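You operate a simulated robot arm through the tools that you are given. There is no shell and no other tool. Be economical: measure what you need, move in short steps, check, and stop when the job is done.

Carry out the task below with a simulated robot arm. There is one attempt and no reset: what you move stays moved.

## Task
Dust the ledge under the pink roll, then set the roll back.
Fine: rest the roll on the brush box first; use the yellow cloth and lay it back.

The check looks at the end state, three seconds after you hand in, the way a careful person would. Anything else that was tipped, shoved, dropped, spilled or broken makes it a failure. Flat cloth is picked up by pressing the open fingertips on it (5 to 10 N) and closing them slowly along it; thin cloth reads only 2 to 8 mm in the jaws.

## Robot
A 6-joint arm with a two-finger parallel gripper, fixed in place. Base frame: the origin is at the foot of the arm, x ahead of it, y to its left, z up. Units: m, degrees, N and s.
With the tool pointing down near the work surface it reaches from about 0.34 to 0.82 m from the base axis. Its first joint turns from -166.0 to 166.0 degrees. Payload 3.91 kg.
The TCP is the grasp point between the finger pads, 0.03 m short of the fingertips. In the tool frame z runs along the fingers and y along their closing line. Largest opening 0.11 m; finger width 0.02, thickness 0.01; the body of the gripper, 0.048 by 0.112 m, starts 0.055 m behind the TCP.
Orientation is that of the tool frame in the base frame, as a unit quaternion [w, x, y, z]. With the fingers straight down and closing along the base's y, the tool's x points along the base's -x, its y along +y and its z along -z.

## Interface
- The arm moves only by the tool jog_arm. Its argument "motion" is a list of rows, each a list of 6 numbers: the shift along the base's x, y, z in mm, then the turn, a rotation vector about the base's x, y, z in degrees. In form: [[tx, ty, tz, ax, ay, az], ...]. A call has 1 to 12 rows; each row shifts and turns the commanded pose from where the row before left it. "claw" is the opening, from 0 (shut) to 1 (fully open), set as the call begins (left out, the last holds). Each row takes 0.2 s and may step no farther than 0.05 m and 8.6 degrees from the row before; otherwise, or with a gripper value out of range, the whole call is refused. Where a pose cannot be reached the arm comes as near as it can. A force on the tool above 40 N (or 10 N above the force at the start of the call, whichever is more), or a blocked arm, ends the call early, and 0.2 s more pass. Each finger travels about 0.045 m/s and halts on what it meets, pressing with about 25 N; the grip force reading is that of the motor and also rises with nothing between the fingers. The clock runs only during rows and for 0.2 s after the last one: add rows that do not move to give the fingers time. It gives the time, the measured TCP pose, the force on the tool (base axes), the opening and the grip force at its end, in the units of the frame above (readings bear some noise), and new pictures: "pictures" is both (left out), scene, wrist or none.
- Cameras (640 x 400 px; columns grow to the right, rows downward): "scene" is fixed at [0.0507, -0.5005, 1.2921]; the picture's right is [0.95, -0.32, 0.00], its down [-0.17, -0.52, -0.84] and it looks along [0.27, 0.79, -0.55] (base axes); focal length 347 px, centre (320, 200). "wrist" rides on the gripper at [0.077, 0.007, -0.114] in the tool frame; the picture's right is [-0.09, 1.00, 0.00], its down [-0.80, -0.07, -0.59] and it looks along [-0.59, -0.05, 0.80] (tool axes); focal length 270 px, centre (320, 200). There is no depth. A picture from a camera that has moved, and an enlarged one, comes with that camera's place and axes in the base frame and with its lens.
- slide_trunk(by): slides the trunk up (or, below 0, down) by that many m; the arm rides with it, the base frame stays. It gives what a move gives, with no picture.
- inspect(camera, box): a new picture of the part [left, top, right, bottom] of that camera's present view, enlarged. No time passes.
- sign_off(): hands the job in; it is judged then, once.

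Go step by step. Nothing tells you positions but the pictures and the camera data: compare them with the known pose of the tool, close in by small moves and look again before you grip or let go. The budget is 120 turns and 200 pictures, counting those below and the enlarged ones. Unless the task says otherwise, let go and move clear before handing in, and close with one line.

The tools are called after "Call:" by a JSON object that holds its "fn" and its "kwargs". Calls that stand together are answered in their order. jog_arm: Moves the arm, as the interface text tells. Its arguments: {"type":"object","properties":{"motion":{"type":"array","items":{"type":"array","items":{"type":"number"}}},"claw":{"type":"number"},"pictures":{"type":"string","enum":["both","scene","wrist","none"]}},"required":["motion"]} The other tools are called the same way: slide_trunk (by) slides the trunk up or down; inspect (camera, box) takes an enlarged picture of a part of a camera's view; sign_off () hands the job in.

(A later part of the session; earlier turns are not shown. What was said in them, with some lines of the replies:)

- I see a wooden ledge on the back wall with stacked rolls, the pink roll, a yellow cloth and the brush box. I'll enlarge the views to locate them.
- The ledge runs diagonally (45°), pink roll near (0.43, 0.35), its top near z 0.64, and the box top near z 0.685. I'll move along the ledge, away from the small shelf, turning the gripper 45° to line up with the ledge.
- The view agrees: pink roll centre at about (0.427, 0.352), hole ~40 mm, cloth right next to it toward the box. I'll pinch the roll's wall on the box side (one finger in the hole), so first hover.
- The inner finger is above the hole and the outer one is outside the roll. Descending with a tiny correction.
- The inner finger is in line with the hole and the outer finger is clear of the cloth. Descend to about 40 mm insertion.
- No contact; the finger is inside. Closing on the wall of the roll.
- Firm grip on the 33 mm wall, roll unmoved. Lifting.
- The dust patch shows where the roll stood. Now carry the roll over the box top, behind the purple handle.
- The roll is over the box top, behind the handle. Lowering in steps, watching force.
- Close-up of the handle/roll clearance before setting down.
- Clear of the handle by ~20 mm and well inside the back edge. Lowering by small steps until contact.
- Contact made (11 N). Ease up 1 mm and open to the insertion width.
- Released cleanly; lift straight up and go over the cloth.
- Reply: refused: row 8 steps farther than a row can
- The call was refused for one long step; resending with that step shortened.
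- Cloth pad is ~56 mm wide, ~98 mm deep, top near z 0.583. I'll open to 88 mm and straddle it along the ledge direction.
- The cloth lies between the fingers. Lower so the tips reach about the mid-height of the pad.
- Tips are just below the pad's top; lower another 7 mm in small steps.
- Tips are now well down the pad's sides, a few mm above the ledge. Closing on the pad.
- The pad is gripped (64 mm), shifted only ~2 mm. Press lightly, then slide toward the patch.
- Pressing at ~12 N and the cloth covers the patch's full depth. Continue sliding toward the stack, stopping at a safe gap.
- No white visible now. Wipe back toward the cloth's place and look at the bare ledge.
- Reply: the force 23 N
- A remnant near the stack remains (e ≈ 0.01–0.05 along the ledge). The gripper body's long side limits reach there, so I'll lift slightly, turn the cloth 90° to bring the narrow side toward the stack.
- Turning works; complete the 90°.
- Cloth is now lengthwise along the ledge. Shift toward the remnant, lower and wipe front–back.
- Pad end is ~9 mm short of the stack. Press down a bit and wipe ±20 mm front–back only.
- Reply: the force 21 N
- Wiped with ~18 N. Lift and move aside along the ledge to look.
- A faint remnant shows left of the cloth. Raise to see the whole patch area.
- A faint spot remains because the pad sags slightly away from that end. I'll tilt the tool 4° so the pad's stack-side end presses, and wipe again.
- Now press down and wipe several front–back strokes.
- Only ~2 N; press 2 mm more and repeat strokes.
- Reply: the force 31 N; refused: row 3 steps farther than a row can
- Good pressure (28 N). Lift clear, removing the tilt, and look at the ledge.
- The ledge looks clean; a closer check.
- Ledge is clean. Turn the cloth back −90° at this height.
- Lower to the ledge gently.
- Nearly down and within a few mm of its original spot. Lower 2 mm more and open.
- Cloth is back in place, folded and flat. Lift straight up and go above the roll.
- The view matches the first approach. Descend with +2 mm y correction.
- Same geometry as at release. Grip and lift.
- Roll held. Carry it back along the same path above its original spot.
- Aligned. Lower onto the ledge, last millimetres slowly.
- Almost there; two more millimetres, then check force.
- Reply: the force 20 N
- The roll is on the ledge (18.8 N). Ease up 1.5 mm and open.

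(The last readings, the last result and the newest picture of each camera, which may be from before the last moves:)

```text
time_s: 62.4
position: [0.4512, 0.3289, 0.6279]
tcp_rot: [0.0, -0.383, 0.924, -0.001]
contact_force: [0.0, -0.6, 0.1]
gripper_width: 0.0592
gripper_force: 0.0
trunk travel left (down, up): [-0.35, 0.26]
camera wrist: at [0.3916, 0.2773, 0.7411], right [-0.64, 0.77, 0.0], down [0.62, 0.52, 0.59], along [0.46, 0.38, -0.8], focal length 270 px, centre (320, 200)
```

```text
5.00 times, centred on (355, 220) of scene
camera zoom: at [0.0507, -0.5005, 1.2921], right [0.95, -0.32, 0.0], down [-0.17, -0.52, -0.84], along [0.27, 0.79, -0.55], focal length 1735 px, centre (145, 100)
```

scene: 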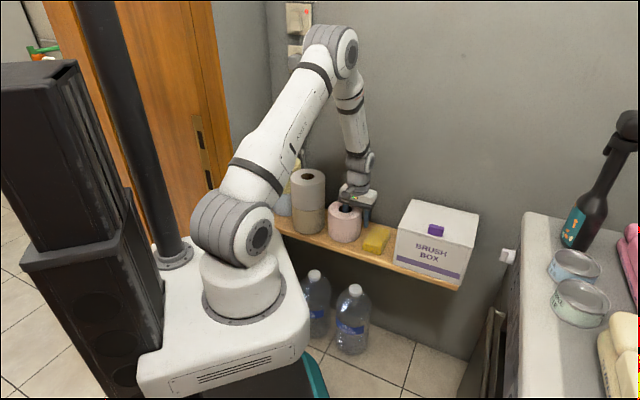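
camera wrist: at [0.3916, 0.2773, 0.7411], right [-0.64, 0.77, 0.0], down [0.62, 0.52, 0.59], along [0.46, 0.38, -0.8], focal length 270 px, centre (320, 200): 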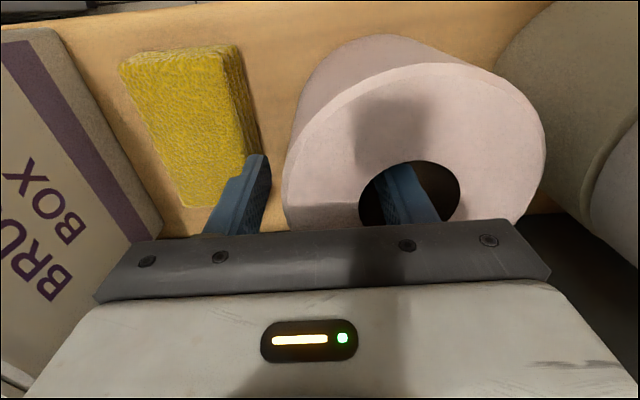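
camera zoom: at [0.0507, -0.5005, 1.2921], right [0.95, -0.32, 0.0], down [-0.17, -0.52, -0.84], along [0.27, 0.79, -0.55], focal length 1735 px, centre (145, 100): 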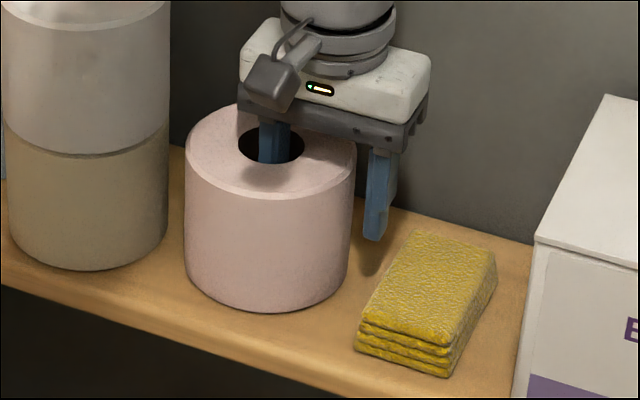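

Released, roll standing in its original spot. Lift straight out and clear.

Call:
{"fn": "jog_arm", "kwargs": {"motion": [[0, 0, 15, 0, 0, 0], [0, 0, 25, 0, 0, 0], [0, 0, 40, 0, 0, 0], [0, 0, 45, 0, 0, 0], [0, 0, 45, 0, 0, 0], [0, 0, 45, 0, 0, 0], [0, 0, 0, 0, 0, 0]]}}

Call:
{"fn": "inspect", "kwargs": {"camera": "scene", "box": [260, 140, 500, 300]}}

```text
time_s: 64.0
position: [0.4526, 0.3265, 0.8421]
tcp_rot: [-0.001, -0.383, 0.924, 0.0]
contact_force: [-0.3, -1.1, 1.1]
gripper_width: 0.0594
gripper_force: 0.0
trunk travel left (down, up): [-0.35, 0.26]
camera wrist: at [0.3935, 0.2754, 0.9558], right [-0.64, 0.77, 0.0], down [0.62, 0.52, 0.59], along [0.46, 0.38, -0.8], focal length 270 px, centre (320, 200)
```

scene: 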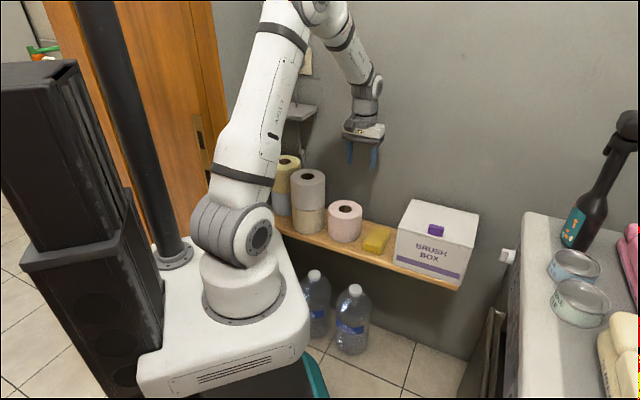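
wrist: 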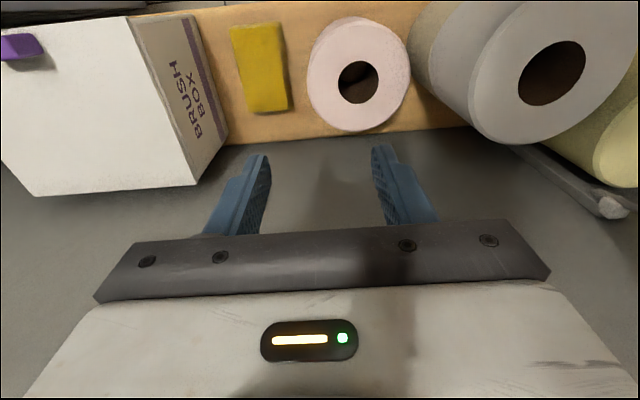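

```text
2.50 times, centred on (380, 220) of scene
camera zoom: at [0.0507, -0.5005, 1.2921], right [0.95, -0.32, 0.0], down [-0.17, -0.52, -0.84], along [0.27, 0.79, -0.55], focal length 868 px, centre (170, 150)
```

zoom: 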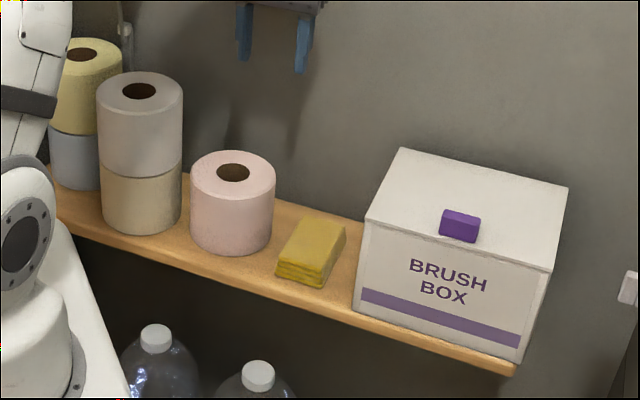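

The roll, cloth and box match the starting picture, the dust is gone, and the arm is clear. Handing in.

Call:
{"fn": "sign_off", "kwargs": {}}

```text
The job is handed in.
```

The ledge under the pink roll is dusted. The roll is back on its spot, the yellow cloth is laid back where it was, and nothing else looks disturbed in the final picture.
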